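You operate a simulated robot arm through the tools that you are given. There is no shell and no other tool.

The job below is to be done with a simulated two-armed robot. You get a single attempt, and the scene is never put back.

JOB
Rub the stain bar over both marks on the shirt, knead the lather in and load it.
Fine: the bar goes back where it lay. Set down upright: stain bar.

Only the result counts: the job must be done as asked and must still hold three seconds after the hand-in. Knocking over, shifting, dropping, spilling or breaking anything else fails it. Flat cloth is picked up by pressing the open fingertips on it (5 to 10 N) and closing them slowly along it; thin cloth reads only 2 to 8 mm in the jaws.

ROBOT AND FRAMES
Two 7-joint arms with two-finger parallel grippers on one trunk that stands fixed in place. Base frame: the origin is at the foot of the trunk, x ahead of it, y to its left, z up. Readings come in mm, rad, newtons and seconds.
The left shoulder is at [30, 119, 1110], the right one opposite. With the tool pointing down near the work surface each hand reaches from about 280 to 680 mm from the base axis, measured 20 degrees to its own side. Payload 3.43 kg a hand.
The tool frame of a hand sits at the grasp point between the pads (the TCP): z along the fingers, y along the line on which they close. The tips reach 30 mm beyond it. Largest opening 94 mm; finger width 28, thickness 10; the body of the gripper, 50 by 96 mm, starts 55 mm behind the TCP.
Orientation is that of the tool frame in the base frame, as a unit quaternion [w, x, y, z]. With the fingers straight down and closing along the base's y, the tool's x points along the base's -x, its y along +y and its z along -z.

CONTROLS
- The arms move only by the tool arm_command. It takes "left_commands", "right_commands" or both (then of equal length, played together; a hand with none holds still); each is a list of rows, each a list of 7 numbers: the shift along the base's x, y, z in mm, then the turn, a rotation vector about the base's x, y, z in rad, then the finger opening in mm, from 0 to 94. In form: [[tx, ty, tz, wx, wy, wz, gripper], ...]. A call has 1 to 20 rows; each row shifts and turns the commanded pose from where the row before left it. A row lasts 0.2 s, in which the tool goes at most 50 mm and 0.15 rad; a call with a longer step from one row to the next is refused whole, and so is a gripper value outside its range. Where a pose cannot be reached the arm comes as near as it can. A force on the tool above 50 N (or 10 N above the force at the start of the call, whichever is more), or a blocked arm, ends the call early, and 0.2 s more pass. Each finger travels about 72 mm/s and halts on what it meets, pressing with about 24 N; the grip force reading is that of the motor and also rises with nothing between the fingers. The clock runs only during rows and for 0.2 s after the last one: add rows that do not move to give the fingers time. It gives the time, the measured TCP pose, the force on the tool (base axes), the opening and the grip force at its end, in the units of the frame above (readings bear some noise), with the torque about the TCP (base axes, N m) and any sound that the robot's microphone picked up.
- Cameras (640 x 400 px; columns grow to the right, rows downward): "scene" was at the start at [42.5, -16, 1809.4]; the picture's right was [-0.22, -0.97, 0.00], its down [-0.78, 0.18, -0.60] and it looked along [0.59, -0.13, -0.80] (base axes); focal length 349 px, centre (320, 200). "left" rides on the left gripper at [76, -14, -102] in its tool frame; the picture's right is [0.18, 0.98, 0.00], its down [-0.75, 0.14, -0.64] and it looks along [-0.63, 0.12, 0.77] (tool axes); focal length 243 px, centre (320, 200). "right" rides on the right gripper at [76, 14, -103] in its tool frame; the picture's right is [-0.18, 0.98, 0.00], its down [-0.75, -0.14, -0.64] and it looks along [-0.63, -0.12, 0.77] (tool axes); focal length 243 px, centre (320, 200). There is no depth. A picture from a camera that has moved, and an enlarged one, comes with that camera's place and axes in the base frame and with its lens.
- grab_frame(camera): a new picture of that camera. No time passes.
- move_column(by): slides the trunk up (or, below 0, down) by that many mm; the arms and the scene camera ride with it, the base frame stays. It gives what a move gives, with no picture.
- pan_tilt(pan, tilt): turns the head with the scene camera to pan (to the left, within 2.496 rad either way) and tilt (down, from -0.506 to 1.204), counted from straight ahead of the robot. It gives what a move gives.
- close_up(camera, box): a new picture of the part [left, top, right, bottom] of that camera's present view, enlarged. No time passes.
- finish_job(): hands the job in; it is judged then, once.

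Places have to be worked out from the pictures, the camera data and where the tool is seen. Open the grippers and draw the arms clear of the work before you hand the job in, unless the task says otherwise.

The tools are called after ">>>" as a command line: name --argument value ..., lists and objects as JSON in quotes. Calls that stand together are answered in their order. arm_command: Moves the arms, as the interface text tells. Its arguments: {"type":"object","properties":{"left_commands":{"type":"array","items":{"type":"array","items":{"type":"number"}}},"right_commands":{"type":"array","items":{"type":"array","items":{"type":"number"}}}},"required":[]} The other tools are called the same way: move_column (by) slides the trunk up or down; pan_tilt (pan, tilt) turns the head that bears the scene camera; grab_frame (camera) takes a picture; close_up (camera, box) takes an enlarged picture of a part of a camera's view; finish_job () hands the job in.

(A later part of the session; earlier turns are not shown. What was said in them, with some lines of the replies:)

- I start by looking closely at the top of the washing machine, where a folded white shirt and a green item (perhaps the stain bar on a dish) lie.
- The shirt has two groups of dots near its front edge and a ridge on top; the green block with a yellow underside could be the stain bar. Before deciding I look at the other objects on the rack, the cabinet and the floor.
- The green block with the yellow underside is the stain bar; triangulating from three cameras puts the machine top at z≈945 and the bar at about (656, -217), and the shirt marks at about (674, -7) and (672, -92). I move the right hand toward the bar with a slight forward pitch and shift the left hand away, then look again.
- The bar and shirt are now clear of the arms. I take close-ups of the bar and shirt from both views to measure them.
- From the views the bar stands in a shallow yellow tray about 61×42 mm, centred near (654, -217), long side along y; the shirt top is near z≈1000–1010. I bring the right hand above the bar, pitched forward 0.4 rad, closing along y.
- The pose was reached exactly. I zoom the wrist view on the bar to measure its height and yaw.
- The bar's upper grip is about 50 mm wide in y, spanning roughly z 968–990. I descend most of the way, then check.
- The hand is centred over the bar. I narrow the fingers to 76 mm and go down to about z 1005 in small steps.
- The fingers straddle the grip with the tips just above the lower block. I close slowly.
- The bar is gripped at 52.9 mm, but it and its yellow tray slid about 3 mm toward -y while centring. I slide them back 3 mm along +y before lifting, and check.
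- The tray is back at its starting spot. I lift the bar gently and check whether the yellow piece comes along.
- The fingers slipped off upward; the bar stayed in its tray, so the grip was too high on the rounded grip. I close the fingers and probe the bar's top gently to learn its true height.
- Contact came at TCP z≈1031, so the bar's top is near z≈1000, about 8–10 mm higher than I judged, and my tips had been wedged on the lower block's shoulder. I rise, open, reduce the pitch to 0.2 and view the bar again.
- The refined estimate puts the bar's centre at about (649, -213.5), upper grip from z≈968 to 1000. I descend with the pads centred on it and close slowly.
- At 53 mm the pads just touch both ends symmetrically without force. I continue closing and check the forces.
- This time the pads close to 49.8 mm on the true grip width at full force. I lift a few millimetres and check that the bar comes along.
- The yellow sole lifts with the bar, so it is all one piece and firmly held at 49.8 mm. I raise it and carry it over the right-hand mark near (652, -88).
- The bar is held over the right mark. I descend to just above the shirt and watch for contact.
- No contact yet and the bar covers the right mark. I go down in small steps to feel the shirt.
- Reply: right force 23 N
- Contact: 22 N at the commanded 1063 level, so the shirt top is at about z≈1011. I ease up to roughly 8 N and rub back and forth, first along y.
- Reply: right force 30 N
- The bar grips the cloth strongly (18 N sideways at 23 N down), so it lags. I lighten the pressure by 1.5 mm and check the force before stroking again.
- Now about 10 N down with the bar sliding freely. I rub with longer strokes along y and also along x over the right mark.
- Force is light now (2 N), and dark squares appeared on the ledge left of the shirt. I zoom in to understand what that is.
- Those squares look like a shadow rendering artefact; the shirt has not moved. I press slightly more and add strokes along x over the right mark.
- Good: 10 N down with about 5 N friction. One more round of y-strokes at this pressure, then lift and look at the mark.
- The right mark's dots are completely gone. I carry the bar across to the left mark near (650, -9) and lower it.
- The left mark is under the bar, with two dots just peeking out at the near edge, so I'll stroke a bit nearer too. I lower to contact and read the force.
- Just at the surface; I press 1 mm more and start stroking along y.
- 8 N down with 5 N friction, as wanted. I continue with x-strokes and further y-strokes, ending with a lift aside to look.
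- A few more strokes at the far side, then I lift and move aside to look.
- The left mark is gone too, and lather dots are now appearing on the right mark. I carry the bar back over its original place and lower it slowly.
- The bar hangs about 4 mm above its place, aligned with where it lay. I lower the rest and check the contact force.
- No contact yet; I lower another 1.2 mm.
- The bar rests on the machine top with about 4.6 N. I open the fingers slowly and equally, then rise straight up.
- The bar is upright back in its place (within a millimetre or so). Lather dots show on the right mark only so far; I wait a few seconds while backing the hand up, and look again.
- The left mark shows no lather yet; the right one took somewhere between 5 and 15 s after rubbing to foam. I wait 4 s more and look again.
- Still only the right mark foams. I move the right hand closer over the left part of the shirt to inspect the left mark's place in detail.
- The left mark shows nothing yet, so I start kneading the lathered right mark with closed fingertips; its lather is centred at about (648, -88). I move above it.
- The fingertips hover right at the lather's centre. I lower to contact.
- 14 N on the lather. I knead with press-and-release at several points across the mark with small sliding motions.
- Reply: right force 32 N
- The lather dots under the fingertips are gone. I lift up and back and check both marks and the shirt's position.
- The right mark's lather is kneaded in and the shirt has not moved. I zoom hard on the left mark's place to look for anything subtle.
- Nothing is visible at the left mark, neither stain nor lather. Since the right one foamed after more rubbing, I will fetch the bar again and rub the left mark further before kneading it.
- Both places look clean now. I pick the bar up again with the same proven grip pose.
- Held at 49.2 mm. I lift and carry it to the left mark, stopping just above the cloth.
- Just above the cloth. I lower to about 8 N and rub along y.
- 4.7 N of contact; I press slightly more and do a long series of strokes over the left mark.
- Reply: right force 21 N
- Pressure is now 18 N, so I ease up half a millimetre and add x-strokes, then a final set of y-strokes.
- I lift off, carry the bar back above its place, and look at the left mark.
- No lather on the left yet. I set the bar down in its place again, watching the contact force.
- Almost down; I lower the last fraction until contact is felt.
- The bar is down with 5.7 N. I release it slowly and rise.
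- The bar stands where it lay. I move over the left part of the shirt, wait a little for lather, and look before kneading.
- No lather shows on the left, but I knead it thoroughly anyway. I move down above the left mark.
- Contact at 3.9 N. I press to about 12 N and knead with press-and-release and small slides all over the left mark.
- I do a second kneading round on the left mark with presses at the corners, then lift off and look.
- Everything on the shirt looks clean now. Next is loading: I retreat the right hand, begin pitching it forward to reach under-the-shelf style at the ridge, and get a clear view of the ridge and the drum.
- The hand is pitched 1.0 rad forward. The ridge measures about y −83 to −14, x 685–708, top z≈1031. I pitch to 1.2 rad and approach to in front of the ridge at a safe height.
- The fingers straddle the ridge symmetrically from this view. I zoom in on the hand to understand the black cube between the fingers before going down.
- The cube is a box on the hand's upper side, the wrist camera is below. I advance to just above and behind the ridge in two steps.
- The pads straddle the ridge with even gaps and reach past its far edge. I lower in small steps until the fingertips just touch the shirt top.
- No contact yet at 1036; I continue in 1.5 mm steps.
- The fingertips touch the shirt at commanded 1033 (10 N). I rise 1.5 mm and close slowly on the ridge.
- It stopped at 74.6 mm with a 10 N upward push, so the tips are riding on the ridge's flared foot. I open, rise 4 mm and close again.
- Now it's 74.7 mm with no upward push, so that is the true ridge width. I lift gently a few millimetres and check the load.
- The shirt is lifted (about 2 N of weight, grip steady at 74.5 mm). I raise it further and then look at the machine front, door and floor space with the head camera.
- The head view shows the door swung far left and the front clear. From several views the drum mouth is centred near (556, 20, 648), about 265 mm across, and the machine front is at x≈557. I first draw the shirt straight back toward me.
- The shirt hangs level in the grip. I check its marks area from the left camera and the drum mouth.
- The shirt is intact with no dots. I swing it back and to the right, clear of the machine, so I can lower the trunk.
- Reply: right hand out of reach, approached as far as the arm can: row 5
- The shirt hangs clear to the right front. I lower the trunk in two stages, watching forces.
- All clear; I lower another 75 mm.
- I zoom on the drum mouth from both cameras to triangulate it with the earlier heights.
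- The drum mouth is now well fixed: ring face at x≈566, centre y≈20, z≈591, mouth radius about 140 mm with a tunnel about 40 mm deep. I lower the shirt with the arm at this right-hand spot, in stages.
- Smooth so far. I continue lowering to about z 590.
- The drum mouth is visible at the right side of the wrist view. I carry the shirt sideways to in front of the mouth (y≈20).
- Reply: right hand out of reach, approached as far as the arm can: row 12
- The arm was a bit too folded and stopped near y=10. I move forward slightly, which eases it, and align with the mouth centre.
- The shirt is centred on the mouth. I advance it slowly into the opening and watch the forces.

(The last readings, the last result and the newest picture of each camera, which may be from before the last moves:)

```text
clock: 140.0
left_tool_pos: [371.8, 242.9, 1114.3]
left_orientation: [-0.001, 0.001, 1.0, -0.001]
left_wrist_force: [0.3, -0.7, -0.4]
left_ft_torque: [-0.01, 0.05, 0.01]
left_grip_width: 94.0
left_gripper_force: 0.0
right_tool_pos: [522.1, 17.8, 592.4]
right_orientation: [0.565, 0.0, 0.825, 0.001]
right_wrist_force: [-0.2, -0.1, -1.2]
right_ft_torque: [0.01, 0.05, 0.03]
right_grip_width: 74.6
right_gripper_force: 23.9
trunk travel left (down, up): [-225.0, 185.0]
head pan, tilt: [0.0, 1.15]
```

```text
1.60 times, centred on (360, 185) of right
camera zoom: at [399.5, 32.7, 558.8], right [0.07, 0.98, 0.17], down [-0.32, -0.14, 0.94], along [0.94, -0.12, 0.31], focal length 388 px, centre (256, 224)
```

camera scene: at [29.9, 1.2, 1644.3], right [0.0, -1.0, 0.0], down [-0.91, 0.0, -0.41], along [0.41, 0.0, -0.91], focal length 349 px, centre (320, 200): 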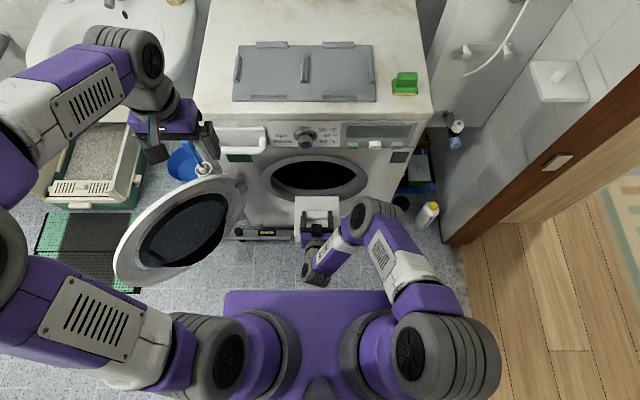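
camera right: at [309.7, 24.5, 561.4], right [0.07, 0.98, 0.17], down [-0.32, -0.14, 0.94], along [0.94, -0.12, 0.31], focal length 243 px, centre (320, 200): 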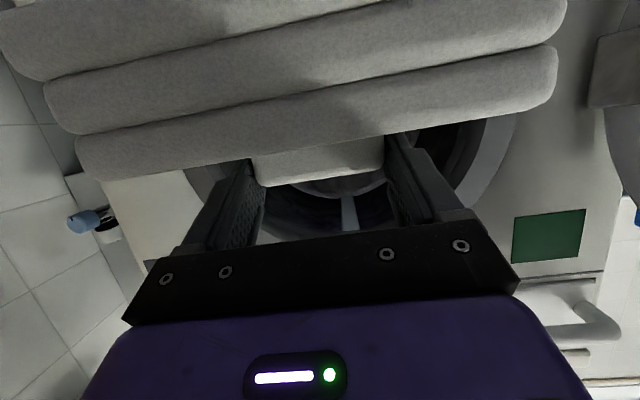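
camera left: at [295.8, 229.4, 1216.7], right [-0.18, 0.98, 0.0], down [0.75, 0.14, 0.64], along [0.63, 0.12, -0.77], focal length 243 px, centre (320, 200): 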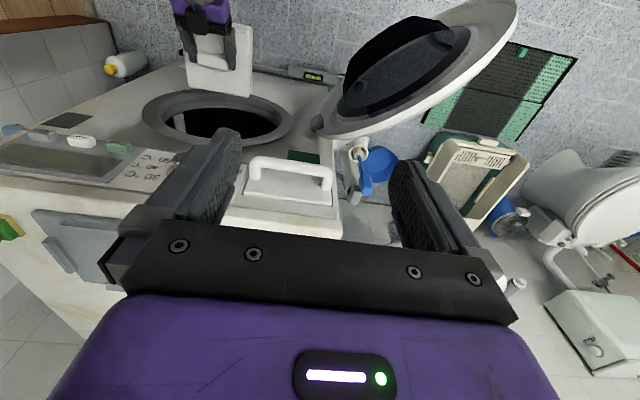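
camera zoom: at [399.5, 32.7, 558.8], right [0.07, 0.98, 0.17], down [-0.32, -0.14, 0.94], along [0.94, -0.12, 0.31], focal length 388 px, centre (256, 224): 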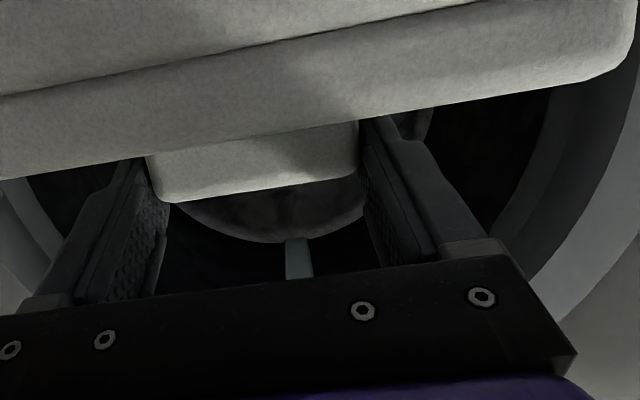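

It enters cleanly. I advance further.

>>> arm_command --right_commands '[[18, 0, 0, 0, 0, 0, 56], [20, 0, 0, 0, 0, 0, 56], [20, 0, 0, 0, 0, 0, 56], [12, 0, 0, 0, 0, 0, 56], [0, 0, 0, 0, 0, 0, 56]]'

>>> close_up --camera "scene" --box '[220, 140, 420, 265]'

>>> close_up --camera "left" --box '[100, 0, 340, 150]'

>>> grab_frame --camera "right"

```text
clock: 141.2
left_tool_pos: [371.3, 243.9, 1114.2]
left_orientation: [0.001, 0.0, 1.0, 0.001]
left_wrist_force: [0.0, 0.0, -0.4]
left_ft_torque: [0.01, 0.01, 0.0]
left_grip_width: 93.9
left_gripper_force: 0.1
right_tool_pos: [573.4, 15.7, 607.3]
right_orientation: [0.565, 0.001, 0.825, 0.0]
right_wrist_force: [0.4, 0.6, -1.7]
right_ft_torque: [-0.02, 0.06, -0.01]
right_grip_width: 74.5
right_gripper_force: 24.4
right hand out of reach, approached as far as the arm can: row 1, 3, 4
trunk travel left (down, up): [-225.0, 185.0]
head pan, tilt: [0.0, 1.15]
```

```text
3.20 times, centred on (320, 202) of scene
camera zoom: at [29.9, 0.5, 1644.3], right [0.0, -1.0, 0.0], down [-0.91, 0.0, -0.41], along [0.41, 0.0, -0.91], focal length 1116 px, centre (320, 192)
```

zoom: 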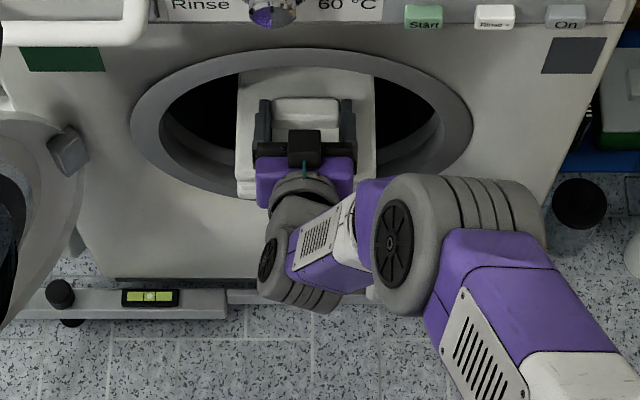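

```text
2.67 times, centred on (220, 75) of left
camera zoom: at [295.7, 228.9, 1216.9], right [-0.18, 0.98, 0.0], down [0.75, 0.14, 0.64], along [0.63, 0.12, -0.77], focal length 647 px, centre (587, 533)
```

zoom: 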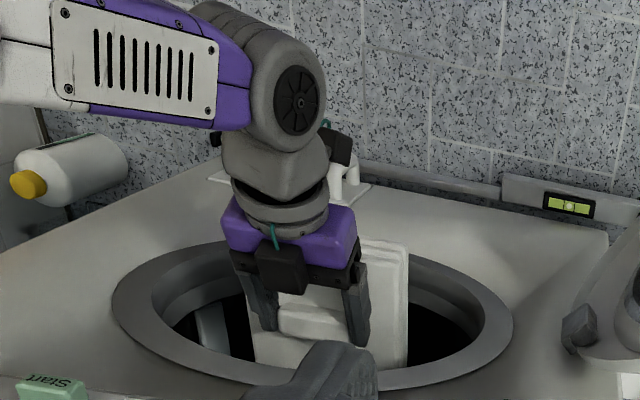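

```text
taken
camera right: at [450.4, 29.5, 573.9], right [0.07, 0.98, 0.17], down [-0.32, -0.14, 0.94], along [0.94, -0.12, 0.31], focal length 243 px, centre (320, 200)
```

right: 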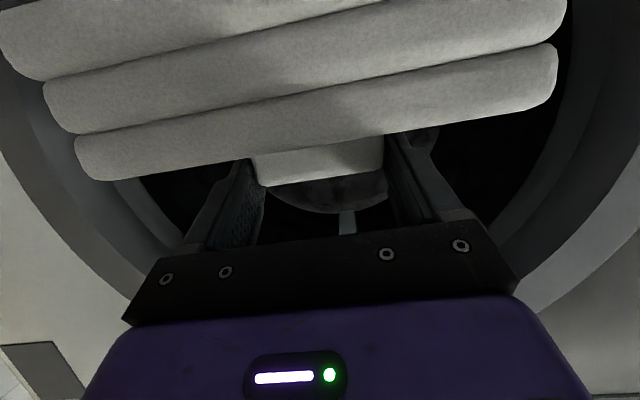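

The arm met a joint limit and the hand rose 15 mm; this posture is awkward from the high shoulder. I back the shirt out, raise it, and lower the trunk so the arm can reach in level, as it did on the machine top.

>>> arm_command --right_commands '[[-15, 0, -3, 0, 0, 0, 56], [-20, 0, -4, 0, 0, 0, 56], [-20, 0, -4, 0, 0, 0, 56], [-20, 0, -2, 0, 0, 0, 56], [-20, 0, 0, 0, 0, 0, 56], [-20, 0, 0, 0, 0, 0, 56], [0, 0, 0, 0, 0, 0, 56]]'

>>> grab_frame --camera "scene"

```text
clock: 142.8
left_tool_pos: [371.7, 244.3, 1115.6]
left_orientation: [0.0, 0.0, 1.0, 0.0]
left_wrist_force: [0.0, 0.0, 0.3]
left_ft_torque: [-0.03, 0.01, -0.01]
left_grip_width: 93.9
left_gripper_force: 0.0
right_tool_pos: [457.7, 14.0, 593.2]
right_orientation: [0.564, 0.0, 0.826, -0.001]
right_wrist_force: [-0.2, 0.0, -1.9]
right_ft_torque: [-0.02, 0.04, 0.0]
right_grip_width: 74.7
right_gripper_force: 24.1
trunk travel left (down, up): [-225.0, 185.0]
head pan, tilt: [0.0, 1.15]
```

```text
taken
camera scene: at [30.0, 0.5, 1644.3], right [0.0, -1.0, 0.0], down [-0.91, 0.0, -0.41], along [0.41, 0.0, -0.91], focal length 349 px, centre (320, 200)
```

scene: 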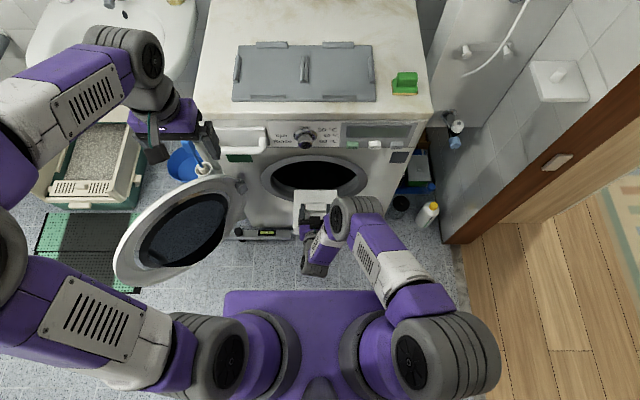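

I raise the arm 130 mm here, in front of the panel, before lowering the trunk.

>>> arm_command --right_commands '[[0, 0, 15, 0, 0, 0, 56], [0, 0, 20, 0, 0, 0, 56], [0, 0, 20, 0, 0, 0, 56], [0, 0, 20, 0, 0, 0, 56], [0, 0, 20, 0, 0, 0, 56], [0, 0, 20, 0, 0, 0, 56], [0, 0, 15, 0, 0, 0, 56], [0, 0, 0, 0, 0, 0, 56]]'

>>> grab_frame --camera "scene"

>>> grab_frame --camera "left"

```text
clock: 144.6
left_tool_pos: [371.7, 243.7, 1114.5]
left_orientation: [0.0, 0.0, 1.0, 0.0]
left_wrist_force: [0.5, -0.4, 0.0]
left_ft_torque: [-0.01, -0.01, 0.02]
left_grip_width: 93.9
left_gripper_force: 0.1
right_tool_pos: [457.9, 14.2, 722.0]
right_orientation: [0.565, 0.0, 0.825, 0.0]
right_wrist_force: [0.6, 0.3, -1.4]
right_ft_torque: [-0.02, 0.05, 0.02]
right_grip_width: 74.5
right_gripper_force: 23.8
trunk travel left (down, up): [-225.0, 185.0]
head pan, tilt: [0.0, 1.15]
```

```text
taken
camera scene: at [30.0, 0.5, 1644.2], right [0.0, -1.0, 0.0], down [-0.91, 0.0, -0.41], along [0.41, 0.0, -0.91], focal length 349 px, centre (320, 200)
```

scene: 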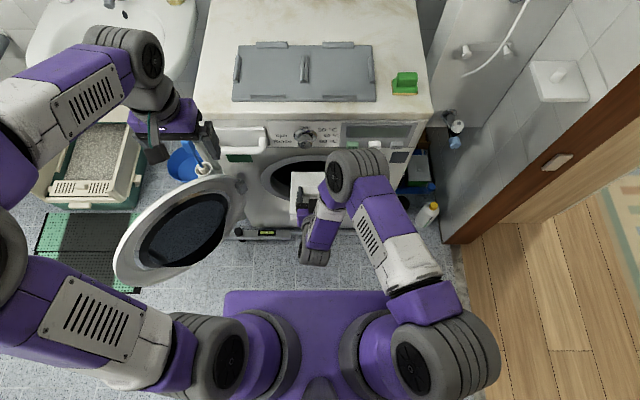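

```text
taken
camera left: at [295.8, 228.9, 1216.8], right [-0.18, 0.98, 0.0], down [0.75, 0.14, 0.64], along [0.63, 0.12, -0.77], focal length 243 px, centre (320, 200)
```

left: 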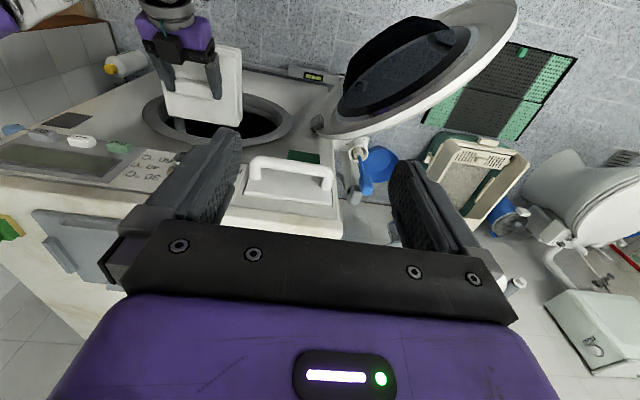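

Elbow is well clear of the panel. I lower the trunk 130 mm so the shirt comes level with the mouth again.

>>> move_column --by -65

>>> move_column --by -65

>>> grab_frame --camera "scene"

>>> grab_frame --camera "left"

```text
clock: 145.6
left_tool_pos: [371.0, 243.4, 1050.1]
left_orientation: [0.001, 0.0, 1.0, 0.0]
left_wrist_force: [0.2, -0.4, -0.2]
left_ft_torque: [-0.03, 0.0, -0.04]
left_grip_width: 93.8
left_gripper_force: 0.0
right_tool_pos: [458.1, 14.5, 656.3]
right_orientation: [0.564, -0.001, 0.826, 0.0]
right_wrist_force: [0.5, 0.4, -2.1]
right_ft_torque: [-0.01, 0.03, 0.02]
right_grip_width: 74.7
right_gripper_force: 24.1
trunk travel left (down, up): [-160.0, 250.0]
head pan, tilt: [0.0, 1.15]
```

```text
clock: 146.7
left_tool_pos: [371.1, 243.7, 985.2]
left_orientation: [0.0, 0.0, 1.0, 0.0]
left_wrist_force: [-0.7, -0.4, 1.2]
left_ft_torque: [-0.01, -0.01, 0.03]
left_grip_width: 93.7
left_gripper_force: 0.0
right_tool_pos: [457.3, 15.4, 591.4]
right_orientation: [0.564, 0.001, 0.826, -0.001]
right_wrist_force: [0.4, -0.6, -1.5]
right_ft_torque: [-0.01, 0.04, -0.01]
right_grip_width: 74.6
right_gripper_force: 24.0
trunk travel left (down, up): [-95.0, 315.0]
head pan, tilt: [0.0, 1.15]
```

```text
taken
camera scene: at [29.7, 0.4, 1514.4], right [0.0, -1.0, 0.0], down [-0.91, 0.0, -0.41], along [0.41, 0.0, -0.91], focal length 349 px, centre (320, 200)
```

scene: 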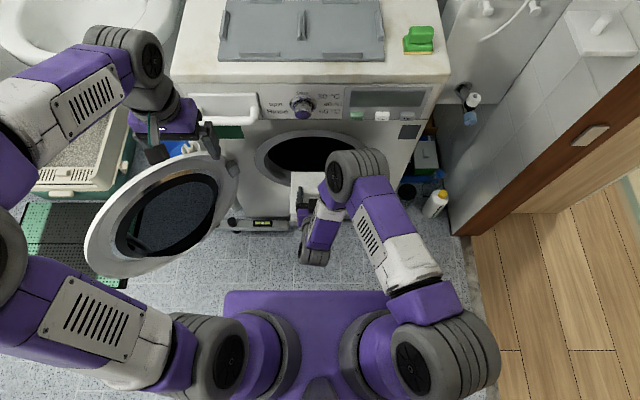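

```text
taken
camera left: at [295.6, 228.8, 1087.0], right [-0.18, 0.98, 0.0], down [0.75, 0.14, 0.64], along [0.63, 0.12, -0.77], focal length 243 px, centre (320, 200)
```

left: 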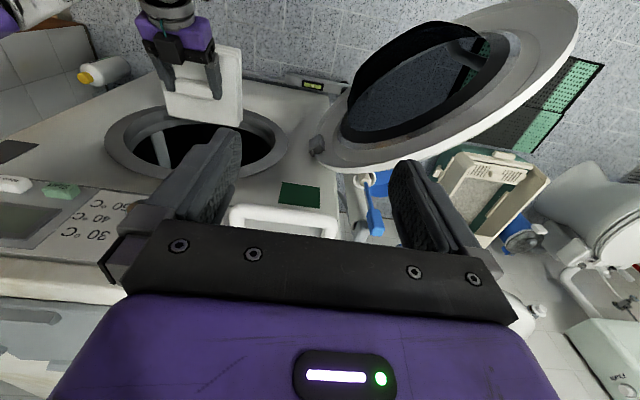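

Aligned again at z≈591. I insert the shirt once more, checking reach as I go.

>>> arm_command --right_commands '[[15, 2, 0, 0, 0, 0, 56], [20, 2, 0, 0, 0, 0, 56], [20, 0, 0, 0, 0, 0, 56], [20, 0, 0, 0, 0, 0, 56], [20, 0, 0, 0, 0, 0, 56], [0, 0, 0, 0, 0, 0, 56]]'

>>> close_up --camera "scene" --box '[220, 100, 420, 225]'

>>> close_up --camera "left" --box '[60, 0, 300, 180]'

```text
clock: 148.1
left_tool_pos: [371.7, 243.8, 985.1]
left_orientation: [-0.001, 0.001, 1.0, 0.001]
left_wrist_force: [1.0, -0.3, -0.4]
left_ft_torque: [-0.04, -0.03, 0.04]
left_grip_width: 94.1
left_gripper_force: 0.1
right_tool_pos: [552.4, 18.0, 592.1]
right_orientation: [0.564, 0.0, 0.826, 0.0]
right_wrist_force: [-0.7, 0.3, -1.2]
right_ft_torque: [-0.01, 0.06, -0.03]
right_grip_width: 74.7
right_gripper_force: 24.3
trunk travel left (down, up): [-95.0, 315.0]
head pan, tilt: [0.0, 1.15]
```

```text
3.20 times, centred on (320, 162) of scene
camera zoom: at [30.0, 0.5, 1514.3], right [0.0, -1.0, 0.0], down [-0.91, 0.0, -0.41], along [0.41, 0.0, -0.91], focal length 1116 px, centre (320, 320)
```

zoom: 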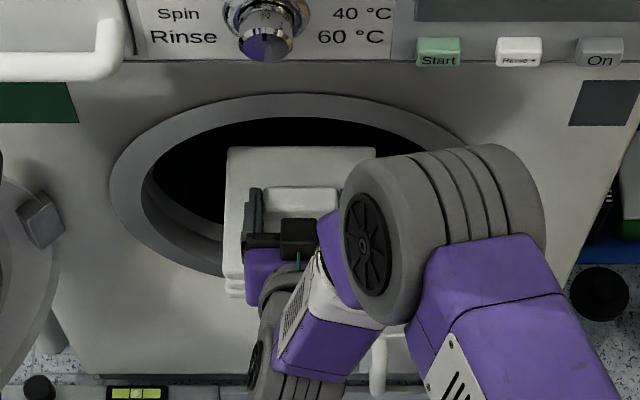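

```text
2.22 times, centred on (180, 90) of left
camera zoom: at [295.8, 228.9, 1086.8], right [-0.18, 0.98, 0.0], down [0.75, 0.14, 0.64], along [0.63, 0.12, -0.77], focal length 539 px, centre (631, 444)
```

zoom: 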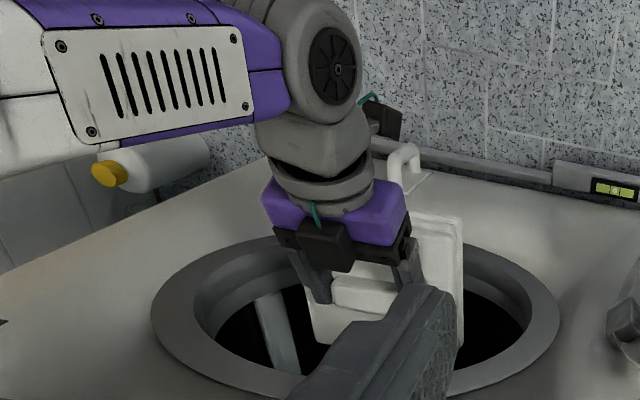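

Good, no limit now. I continue inward in small steps.

>>> arm_command --right_commands '[[15, 0, 0, 0, 0, 0, 56], [15, 0, 0, 0, 0, 0, 56], [15, 0, 0, 0, 0, 0, 56], [15, 0, 0, 0, 0, 0, 56], [0, 0, 0, 0, 0, 0, 56]]'

>>> close_up --camera "scene" --box '[220, 100, 420, 225]'

>>> close_up --camera "left" --box '[60, 0, 300, 180]'

>>> grab_frame --camera "right"

```text
clock: 149.3
left_tool_pos: [372.1, 243.0, 984.0]
left_orientation: [0.0, -0.001, 1.0, 0.0]
left_wrist_force: [0.8, -0.5, 0.1]
left_ft_torque: [-0.01, -0.02, 0.04]
left_grip_width: 94.1
left_gripper_force: 0.0
right_tool_pos: [613.1, 18.9, 591.8]
right_orientation: [0.564, -0.001, 0.826, 0.001]
right_wrist_force: [0.6, 0.4, -2.1]
right_ft_torque: [-0.01, 0.04, -0.02]
right_grip_width: 74.5
right_gripper_force: 24.5
trunk travel left (down, up): [-95.0, 315.0]
head pan, tilt: [0.0, 1.15]
```

```text
3.20 times, centred on (320, 162) of scene
camera zoom: at [30.0, 0.5, 1514.3], right [0.0, -1.0, 0.0], down [-0.91, 0.0, -0.41], along [0.41, 0.0, -0.91], focal length 1116 px, centre (320, 320)
```

zoom: 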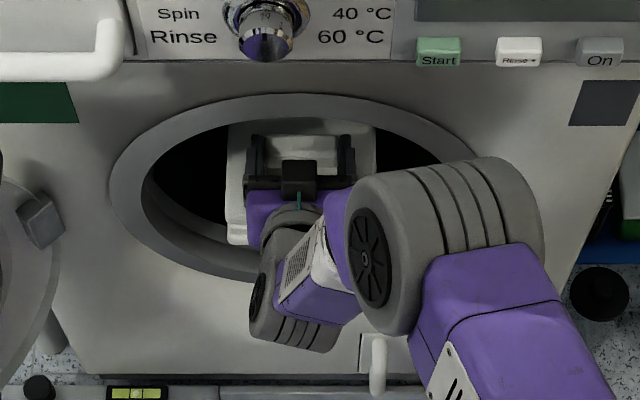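

```text
2.22 times, centred on (180, 90) of left
camera zoom: at [295.8, 228.9, 1086.8], right [-0.18, 0.98, 0.0], down [0.75, 0.14, 0.64], along [0.63, 0.12, -0.77], focal length 539 px, centre (631, 444)
```

zoom: 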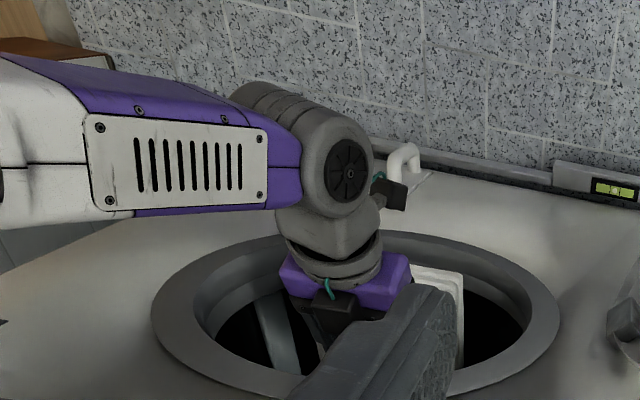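

```text
taken
camera right: at [490.3, 32.7, 558.7], right [0.07, 0.98, 0.17], down [-0.32, -0.14, 0.94], along [0.94, -0.12, 0.31], focal length 243 px, centre (320, 200)
```

right: 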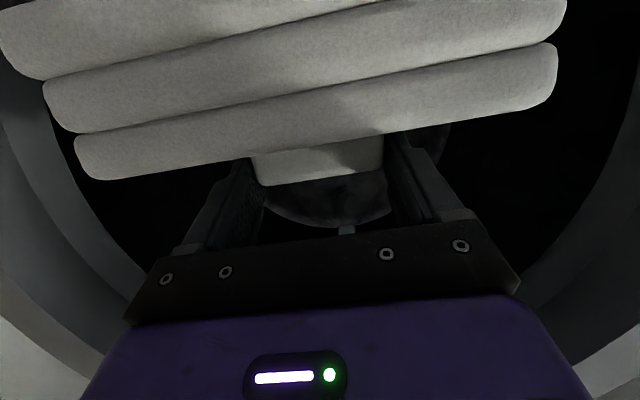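

Still clear all round. I push the last 75 mm so the shirt is fully beyond the lip.

>>> arm_command --right_commands '[[15, 0, 0, 0, 0, 0, 56], [15, 0, 0, 0, 0, 0, 56], [15, 0, 0, 0, 0, 0, 56], [15, 0, 0, 0, 0, 0, 56], [15, 0, 0, 0, 0, 0, 56], [0, 0, 0, 0, 0, 0, 56]]'

>>> close_up --camera "scene" --box '[220, 100, 420, 225]'

>>> close_up --camera "left" --box '[60, 0, 300, 180]'

>>> grab_frame --camera "right"

```text
clock: 150.7
left_tool_pos: [370.9, 243.8, 985.0]
left_orientation: [0.0, 0.0, 1.0, 0.0]
left_wrist_force: [-0.9, -0.3, 0.2]
left_ft_torque: [0.02, 0.01, 0.0]
left_grip_width: 94.0
left_gripper_force: 0.1
right_tool_pos: [688.6, 19.9, 592.7]
right_orientation: [0.564, -0.001, 0.826, 0.001]
right_wrist_force: [0.3, -0.2, -1.0]
right_ft_torque: [0.01, 0.04, 0.02]
right_grip_width: 74.4
right_gripper_force: 24.4
trunk travel left (down, up): [-95.0, 315.0]
head pan, tilt: [0.0, 1.15]
```

```text
3.20 times, centred on (320, 162) of scene
camera zoom: at [30.0, 0.5, 1514.3], right [0.0, -1.0, 0.0], down [-0.91, 0.0, -0.41], along [0.41, 0.0, -0.91], focal length 1116 px, centre (320, 320)
```

zoom: 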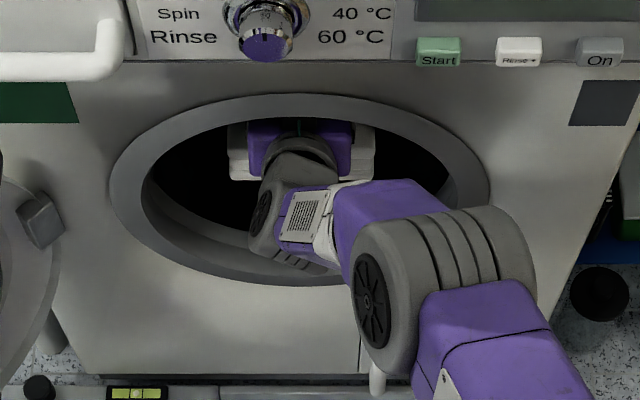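

```text
2.22 times, centred on (180, 90) of left
camera zoom: at [295.8, 228.9, 1086.8], right [-0.18, 0.98, 0.0], down [0.75, 0.14, 0.64], along [0.63, 0.12, -0.77], focal length 539 px, centre (631, 444)
```

zoom: 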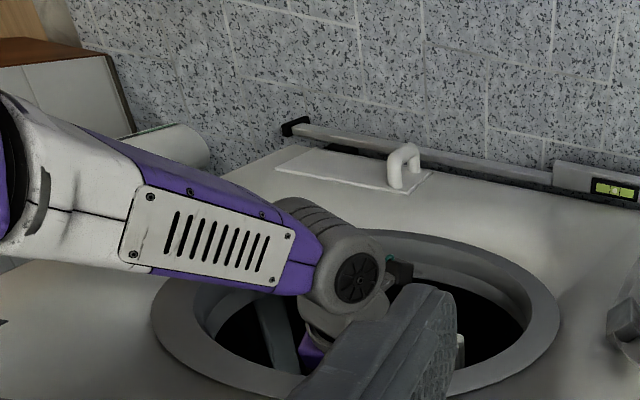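

```text
taken
camera right: at [565.4, 33.3, 559.1], right [0.07, 0.98, 0.17], down [-0.32, -0.14, 0.94], along [0.94, -0.12, 0.31], focal length 243 px, centre (320, 200)
```

right: 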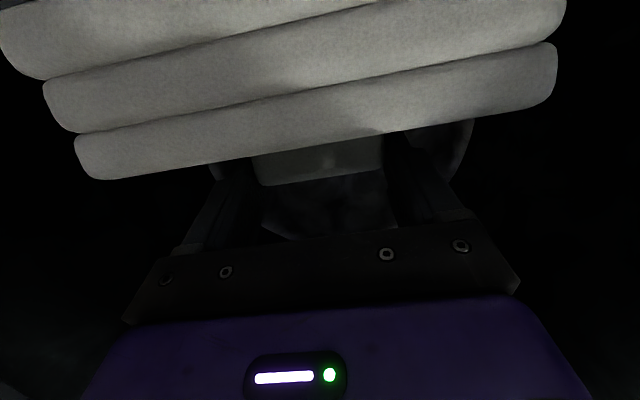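

The shirt is fully inside (its near edge about 40 mm past the lip). I lower it gently inside the drum, watching for contact.

>>> arm_command --right_commands '[[0, 0, -10, 0, 0, 0, 56], [0, 0, -10, 0, 0, 0, 56], [0, 0, -10, 0, 0, 0, 56], [0, 0, 0, 0, 0, 0, 56]]'

>>> close_up --camera "scene" --box '[220, 100, 420, 225]'

```text
clock: 151.7
left_tool_pos: [372.1, 244.1, 984.6]
left_orientation: [0.0, 0.001, 1.0, 0.0]
left_wrist_force: [-0.4, 0.5, -0.3]
left_ft_torque: [0.01, 0.03, -0.02]
left_grip_width: 93.9
left_gripper_force: 0.0
right_tool_pos: [687.9, 20.0, 563.5]
right_orientation: [0.564, 0.0, 0.825, 0.0]
right_wrist_force: [-0.3, 1.0, -2.0]
right_ft_torque: [0.01, 0.05, -0.01]
right_grip_width: 74.5
right_gripper_force: 24.2
trunk travel left (down, up): [-95.0, 315.0]
head pan, tilt: [0.0, 1.15]
```

```text
3.20 times, centred on (320, 162) of scene
camera zoom: at [30.0, 0.5, 1514.3], right [0.0, -1.0, 0.0], down [-0.91, 0.0, -0.41], along [0.41, 0.0, -0.91], focal length 1116 px, centre (320, 320)
```

zoom: 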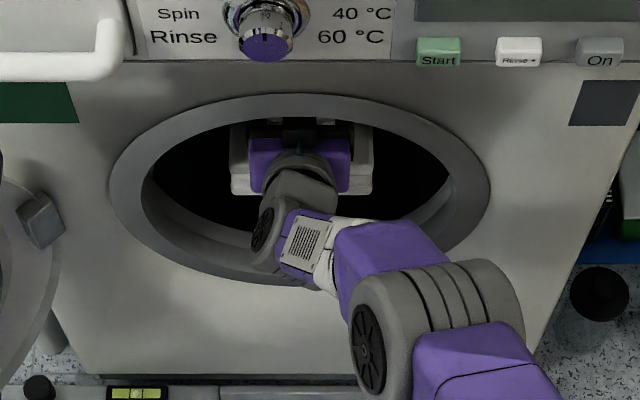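

No contact. I lower another 25 mm.

>>> arm_command --right_commands '[[0, 0, -9, 0, 0, 0, 56], [0, 0, -8, 0, 0, 0, 56], [0, 0, -8, 0, 0, 0, 56], [0, 0, 0, 0, 0, 0, 56]]'

>>> grab_frame --camera "left"

>>> close_up --camera "scene" --box '[220, 100, 420, 225]'

```text
clock: 152.7
left_tool_pos: [371.7, 242.8, 984.5]
left_orientation: [0.001, 0.001, 1.0, 0.0]
left_wrist_force: [0.3, -0.3, 0.5]
left_ft_torque: [0.01, 0.0, 0.01]
left_grip_width: 93.9
left_gripper_force: 0.0
right_tool_pos: [685.2, 17.8, 539.7]
right_orientation: [0.564, 0.0, 0.826, 0.0]
right_wrist_force: [0.7, 0.2, -1.7]
right_ft_torque: [-0.02, 0.01, 0.01]
right_grip_width: 74.8
right_gripper_force: 23.8
right hand out of reach, approached as far as the arm can: row 3
trunk travel left (down, up): [-95.0, 315.0]
head pan, tilt: [0.0, 1.15]
```

```text
taken
camera left: at [295.8, 228.9, 1086.8], right [-0.18, 0.98, 0.0], down [0.75, 0.14, 0.64], along [0.63, 0.12, -0.77], focal length 243 px, centre (320, 200)
```

left: 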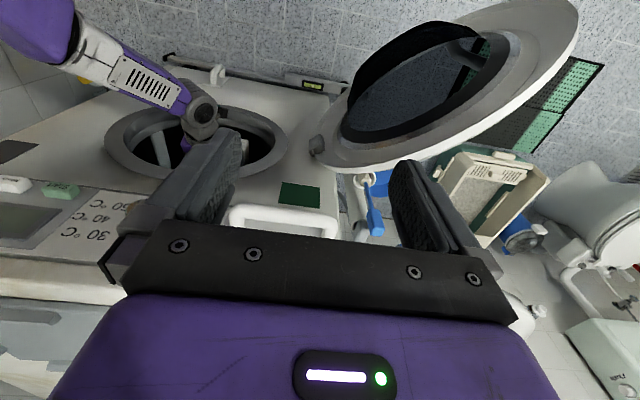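

```text
3.20 times, centred on (320, 162) of scene
camera zoom: at [30.0, 0.5, 1514.3], right [0.0, -1.0, 0.0], down [-0.91, 0.0, -0.41], along [0.41, 0.0, -0.91], focal length 1116 px, centre (320, 320)
```

zoom: 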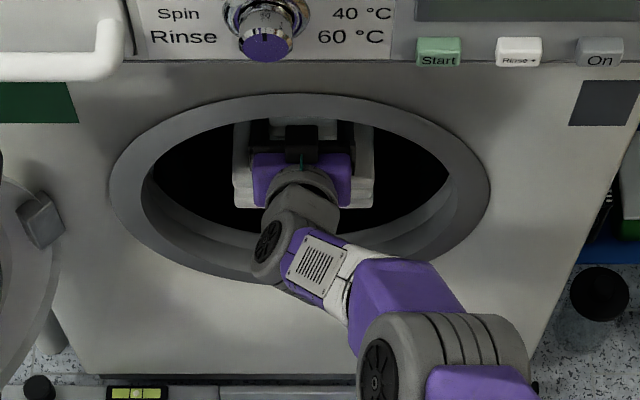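

The shirt hangs low inside the drum, at the arm's limit, with no contact. I release it here by opening fully and wait for it to settle.

>>> arm_command --right_commands '[[0, 0, 0, 0, 0, 0, 94], [0, 0, 0, 0, 0, 0, 94], [0, 0, 0, 0, 0, 0, 94], [0, 0, 0, 0, 0, 0, 94], [0, 0, 0, 0, 0, 0, 94]]'

>>> grab_frame --camera "right"

>>> close_up --camera "scene" --box '[220, 100, 420, 225]'

```text
clock: 153.9
left_tool_pos: [371.2, 243.8, 984.8]
left_orientation: [0.0, 0.0, 1.0, -0.001]
left_wrist_force: [0.4, 0.0, 0.0]
left_ft_torque: [-0.01, -0.02, -0.01]
left_grip_width: 93.9
left_gripper_force: 0.1
right_tool_pos: [685.5, 18.4, 541.4]
right_orientation: [0.564, 0.001, 0.826, -0.001]
right_wrist_force: [-0.4, -0.4, -0.3]
right_ft_torque: [0.04, -0.01, -0.03]
right_grip_width: 94.0
right_gripper_force: 0.0
trunk travel left (down, up): [-95.0, 315.0]
head pan, tilt: [0.0, 1.15]
```

```text
taken
camera right: at [562.1, 32.0, 507.2], right [0.07, 0.98, 0.17], down [-0.32, -0.14, 0.94], along [0.94, -0.12, 0.31], focal length 243 px, centre (320, 200)
```

right: 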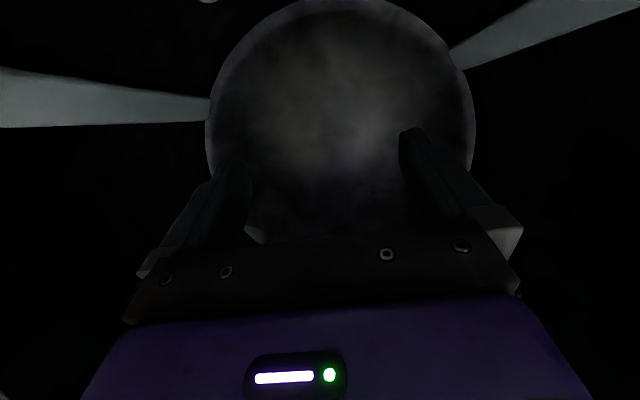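

```text
3.20 times, centred on (320, 162) of scene
camera zoom: at [29.8, 0.5, 1514.3], right [0.0, -1.0, 0.0], down [-0.91, 0.0, -0.41], along [0.41, 0.0, -0.91], focal length 1116 px, centre (320, 320)
```

zoom: 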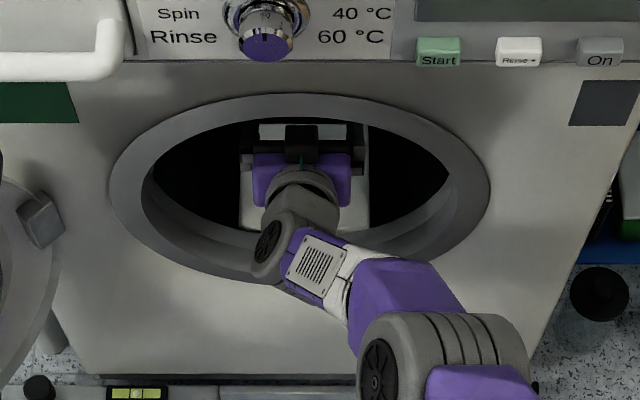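

The shirt has dropped inside the drum. I raise the empty hand to the mouth's centre height and withdraw straight back.

>>> arm_command --right_commands '[[0, 0, 12, 0, 0, 0, 94], [0, 0, 15, 0, 0, 0, 94], [0, 0, 15, 0, 0, 0, 94], [-15, 0, 6, 0, 0, 0, 94], [-20, 0, 0, 0, 0, 0, 94], [-25, 0, 0, 0, 0, 0, 94], [-25, 0, 0, 0, 0, 0, 94], [-25, 0, 0, 0, 0, 0, 94], [-25, 0, 0, 0, 0, 0, 94], [-25, 0, 0, 0, 0, 0, 94], [-25, 0, 0, 0, 0, 0, 94], [-20, 0, 0, 0, 0, 0, 94], [0, 0, 0, 0, 0, 0, 94]]'

>>> grab_frame --camera "right"

>>> close_up --camera "scene" --box '[220, 100, 420, 225]'

>>> grab_frame --camera "left"

```text
clock: 156.7
left_tool_pos: [370.2, 244.9, 985.4]
left_orientation: [0.0, -0.002, 1.0, 0.0]
left_wrist_force: [-0.1, 0.1, -0.4]
left_ft_torque: [-0.03, -0.03, 0.03]
left_grip_width: 94.2
left_gripper_force: 0.0
right_tool_pos: [479.8, 16.0, 589.0]
right_orientation: [0.564, 0.0, 0.826, 0.0]
right_wrist_force: [-0.2, -0.6, -0.2]
right_ft_torque: [-0.02, -0.01, -0.02]
right_grip_width: 94.1
right_gripper_force: 0.1
trunk travel left (down, up): [-95.0, 315.0]
head pan, tilt: [0.0, 1.15]
```

```text
taken
camera right: at [356.9, 31.4, 555.6], right [0.07, 0.98, 0.17], down [-0.33, -0.14, 0.94], along [0.94, -0.12, 0.31], focal length 243 px, centre (320, 200)
```

right: 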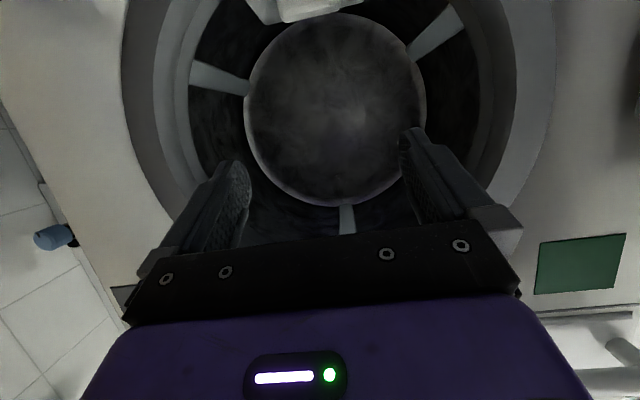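

```text
3.20 times, centred on (320, 162) of scene
camera zoom: at [29.7, 0.5, 1514.3], right [0.0, -1.0, 0.0], down [-0.91, 0.0, -0.41], along [0.41, 0.0, -0.91], focal length 1116 px, centre (320, 320)
```

zoom: 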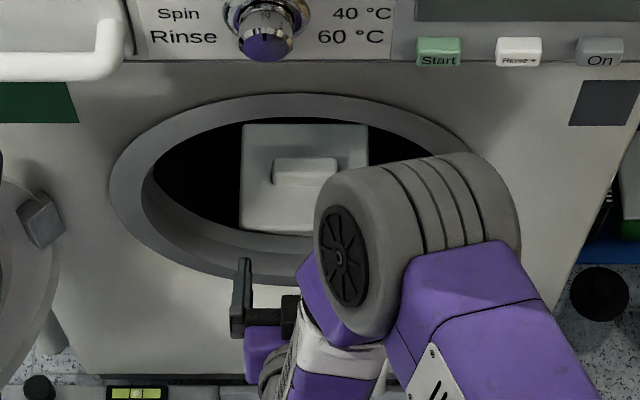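

```text
taken
camera left: at [295.6, 228.9, 1086.9], right [-0.18, 0.98, 0.0], down [0.75, 0.14, 0.64], along [0.63, 0.12, -0.77], focal length 243 px, centre (320, 200)
```

left: 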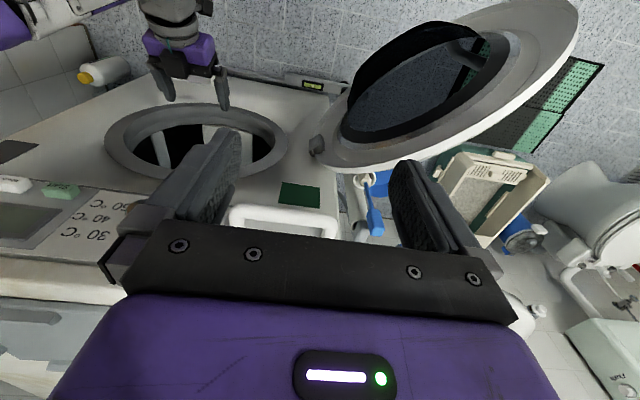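

The shirt lies flat inside the drum. I zoom in to check how it rests and whether any dots show.

>>> close_up --camera "scene" --box '[280, 130, 344, 180]'

>>> close_up --camera "right" --box '[180, 0, 500, 200]'

>>> close_up --camera "left" --box '[90, 90, 300, 190]'

```text
8.00 times, centred on (312, 155) of scene
camera zoom: at [29.7, 0.5, 1514.3], right [0.0, -1.0, 0.0], down [-0.91, 0.0, -0.41], along [0.41, 0.0, -0.91], focal length 2791 px, centre (384, 560)
```

zoom: 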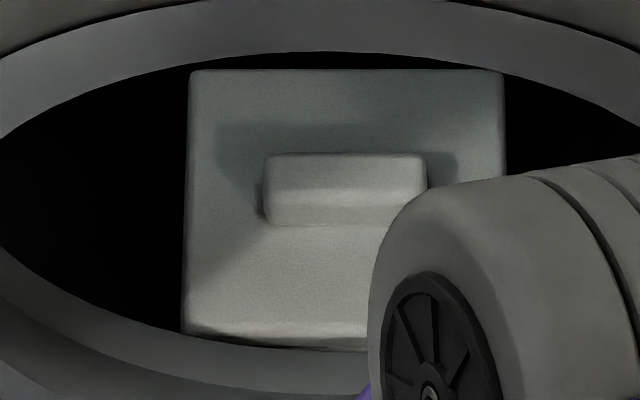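

```text
2.00 times, centred on (340, 100) of right
camera zoom: at [356.9, 31.4, 555.6], right [0.07, 0.98, 0.17], down [-0.33, -0.14, 0.94], along [0.94, -0.12, 0.31], focal length 485 px, centre (280, 400)
```

zoom: 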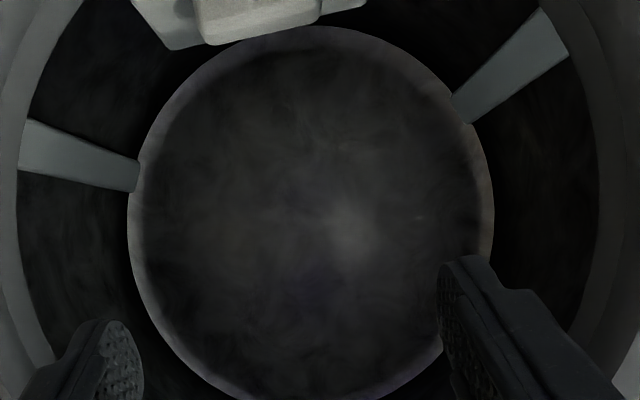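

```text
3.05 times, centred on (195, 140) of left
camera zoom: at [295.6, 228.9, 1086.9], right [-0.18, 0.98, 0.0], down [0.75, 0.14, 0.64], along [0.63, 0.12, -0.77], focal length 739 px, centre (701, 383)
```

zoom: 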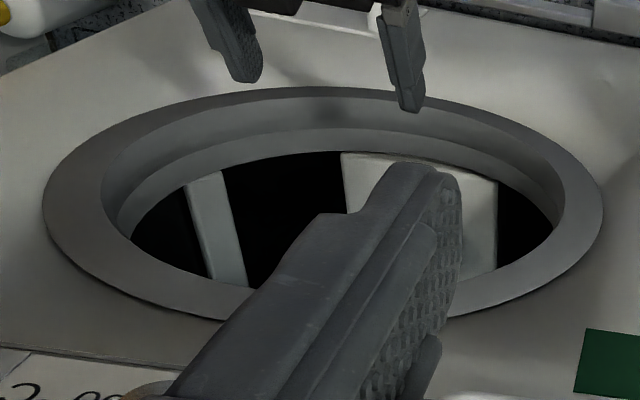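

The shirt rests flat inside the drum, clean. I now draw the empty right hand back and to the right, clear of the machine and door.

>>> arm_command --right_commands '[[-15, -5, 0, 0, 0, 0, 94], [-8, -25, 0, 0, 0, 0, 94], [0, -30, 0, 0, 0, 0, 94], [0, -30, 0, 0, 0, 0, 94], [0, -30, 0, 0, 0, 0, 94], [0, -30, 0, 0, 0, 0, 94], [0, -30, 0, 0, 0, 0, 94], [0, -30, 0, 0, 0, 0, 94], [0, -30, 0, 0, 0, 0, 94], [0, -30, 0, 0, 0, 0, 94], [0, -30, 0, 0, 0, 0, 94], [0, -20, 0, 0, 0, 0, 94], [0, 0, 0, 0, 0, 0, 94]]'

>>> grab_frame --camera "scene"

```text
clock: 159.5
left_tool_pos: [371.6, 243.5, 984.3]
left_orientation: [0.0, 0.0, 1.0, 0.0]
left_wrist_force: [0.1, -0.1, 0.2]
left_ft_torque: [0.03, 0.0, 0.0]
left_grip_width: 94.1
left_gripper_force: 0.1
right_tool_pos: [455.1, -302.9, 587.8]
right_orientation: [0.565, 0.0, 0.825, 0.0]
right_wrist_force: [0.3, -0.5, 0.4]
right_ft_torque: [0.02, 0.02, 0.0]
right_grip_width: 94.0
right_gripper_force: 0.2
trunk travel left (down, up): [-95.0, 315.0]
head pan, tilt: [0.0, 1.15]
```

```text
taken
camera scene: at [29.8, 0.5, 1514.3], right [0.0, -1.0, 0.0], down [-0.91, 0.0, -0.41], along [0.41, 0.0, -0.91], focal length 349 px, centre (320, 200)
```

scene: 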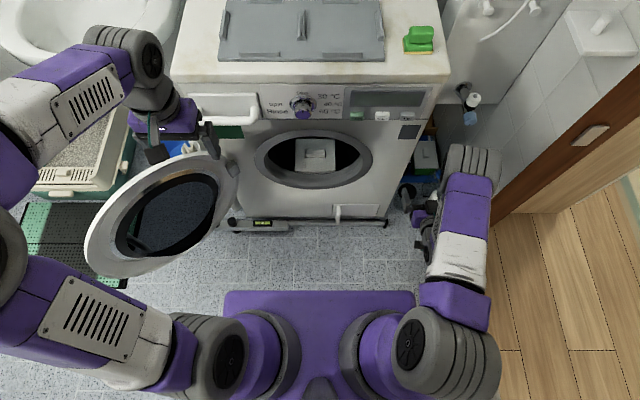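

The right arm is clear. I take close-ups of the drum, the bar and the rest of the scene.

>>> close_up --camera "scene" --box '[270, 125, 366, 185]'

>>> close_up --camera "scene" --box '[210, 0, 450, 130]'

>>> close_up --camera "scene" --box '[380, 10, 460, 60]'

```text
6.67 times, centred on (318, 155) of scene
camera zoom: at [29.8, 0.5, 1514.3], right [0.0, -1.0, 0.0], down [-0.91, 0.0, -0.41], along [0.41, 0.0, -0.91], focal length 2326 px, centre (333, 500)
```

zoom: 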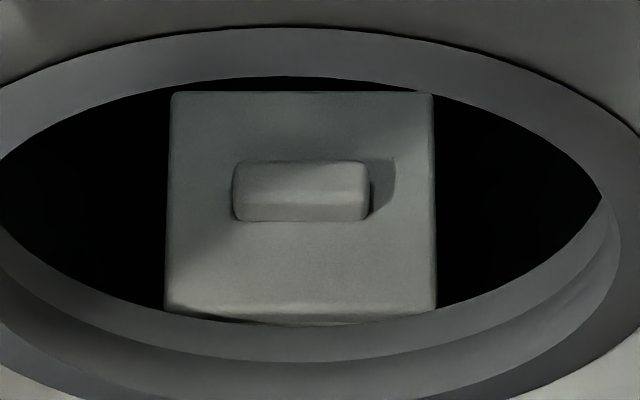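

```text
2.67 times, centred on (330, 65) of scene
camera zoom: at [29.8, 0.5, 1514.3], right [0.0, -1.0, 0.0], down [-0.91, 0.0, -0.41], along [0.41, 0.0, -0.91], focal length 930 px, centre (293, 560)
```

zoom: 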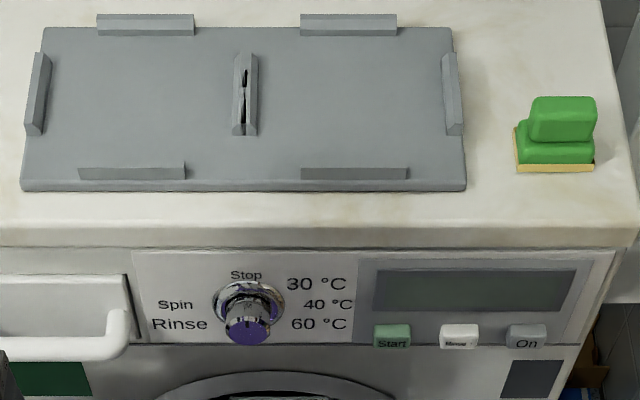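

```text
8.00 times, centred on (420, 35) of scene
camera zoom: at [29.8, 0.5, 1514.3], right [0.0, -1.0, 0.0], down [-0.91, 0.0, -0.41], along [0.41, 0.0, -0.91], focal length 2791 px, centre (-480, 1520)
```

zoom: 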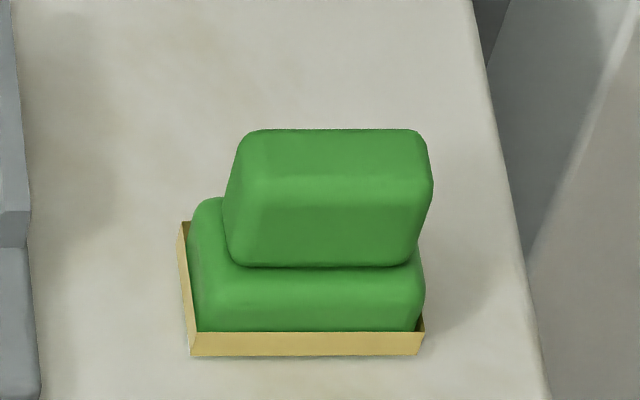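

The shirt lies clean and level inside the drum. The stain bar stands upright where it lay, and both grippers are open and clear of the work. I hand the job in.

>>> finish_job

```text
The job is handed in.
```

I rubbed both marks off the shirt, kneaded it and loaded it into the drum. One part I couldn't confirm by sight is the lather on the left mark. The job is handed in, and no verdict has come back yet.

- **Marks:** The dark dots on both marks were gone after rubbing. Lather then showed on the right mark, and kneading cleared it.
- **Left mark:** Lather never showed here, even after I fetched the bar a second time and rubbed it more. I kneaded the spot thoroughly anyway.
- **Stain bar:** It is upright and back within a millimetre or two of where it lay. On the first grip it slid about 3 mm, and I slid it back before lifting it.
- **Loading:** The shirt lies flat inside the drum, past the lip. I let go of it a short way above the drum floor. I left the door open and the machine off, since you only asked me to load it.
- **Arms:** Both grippers are open and clear of the work. The trunk is still lowered.

I saw nothing else moved or knocked over in the final views.
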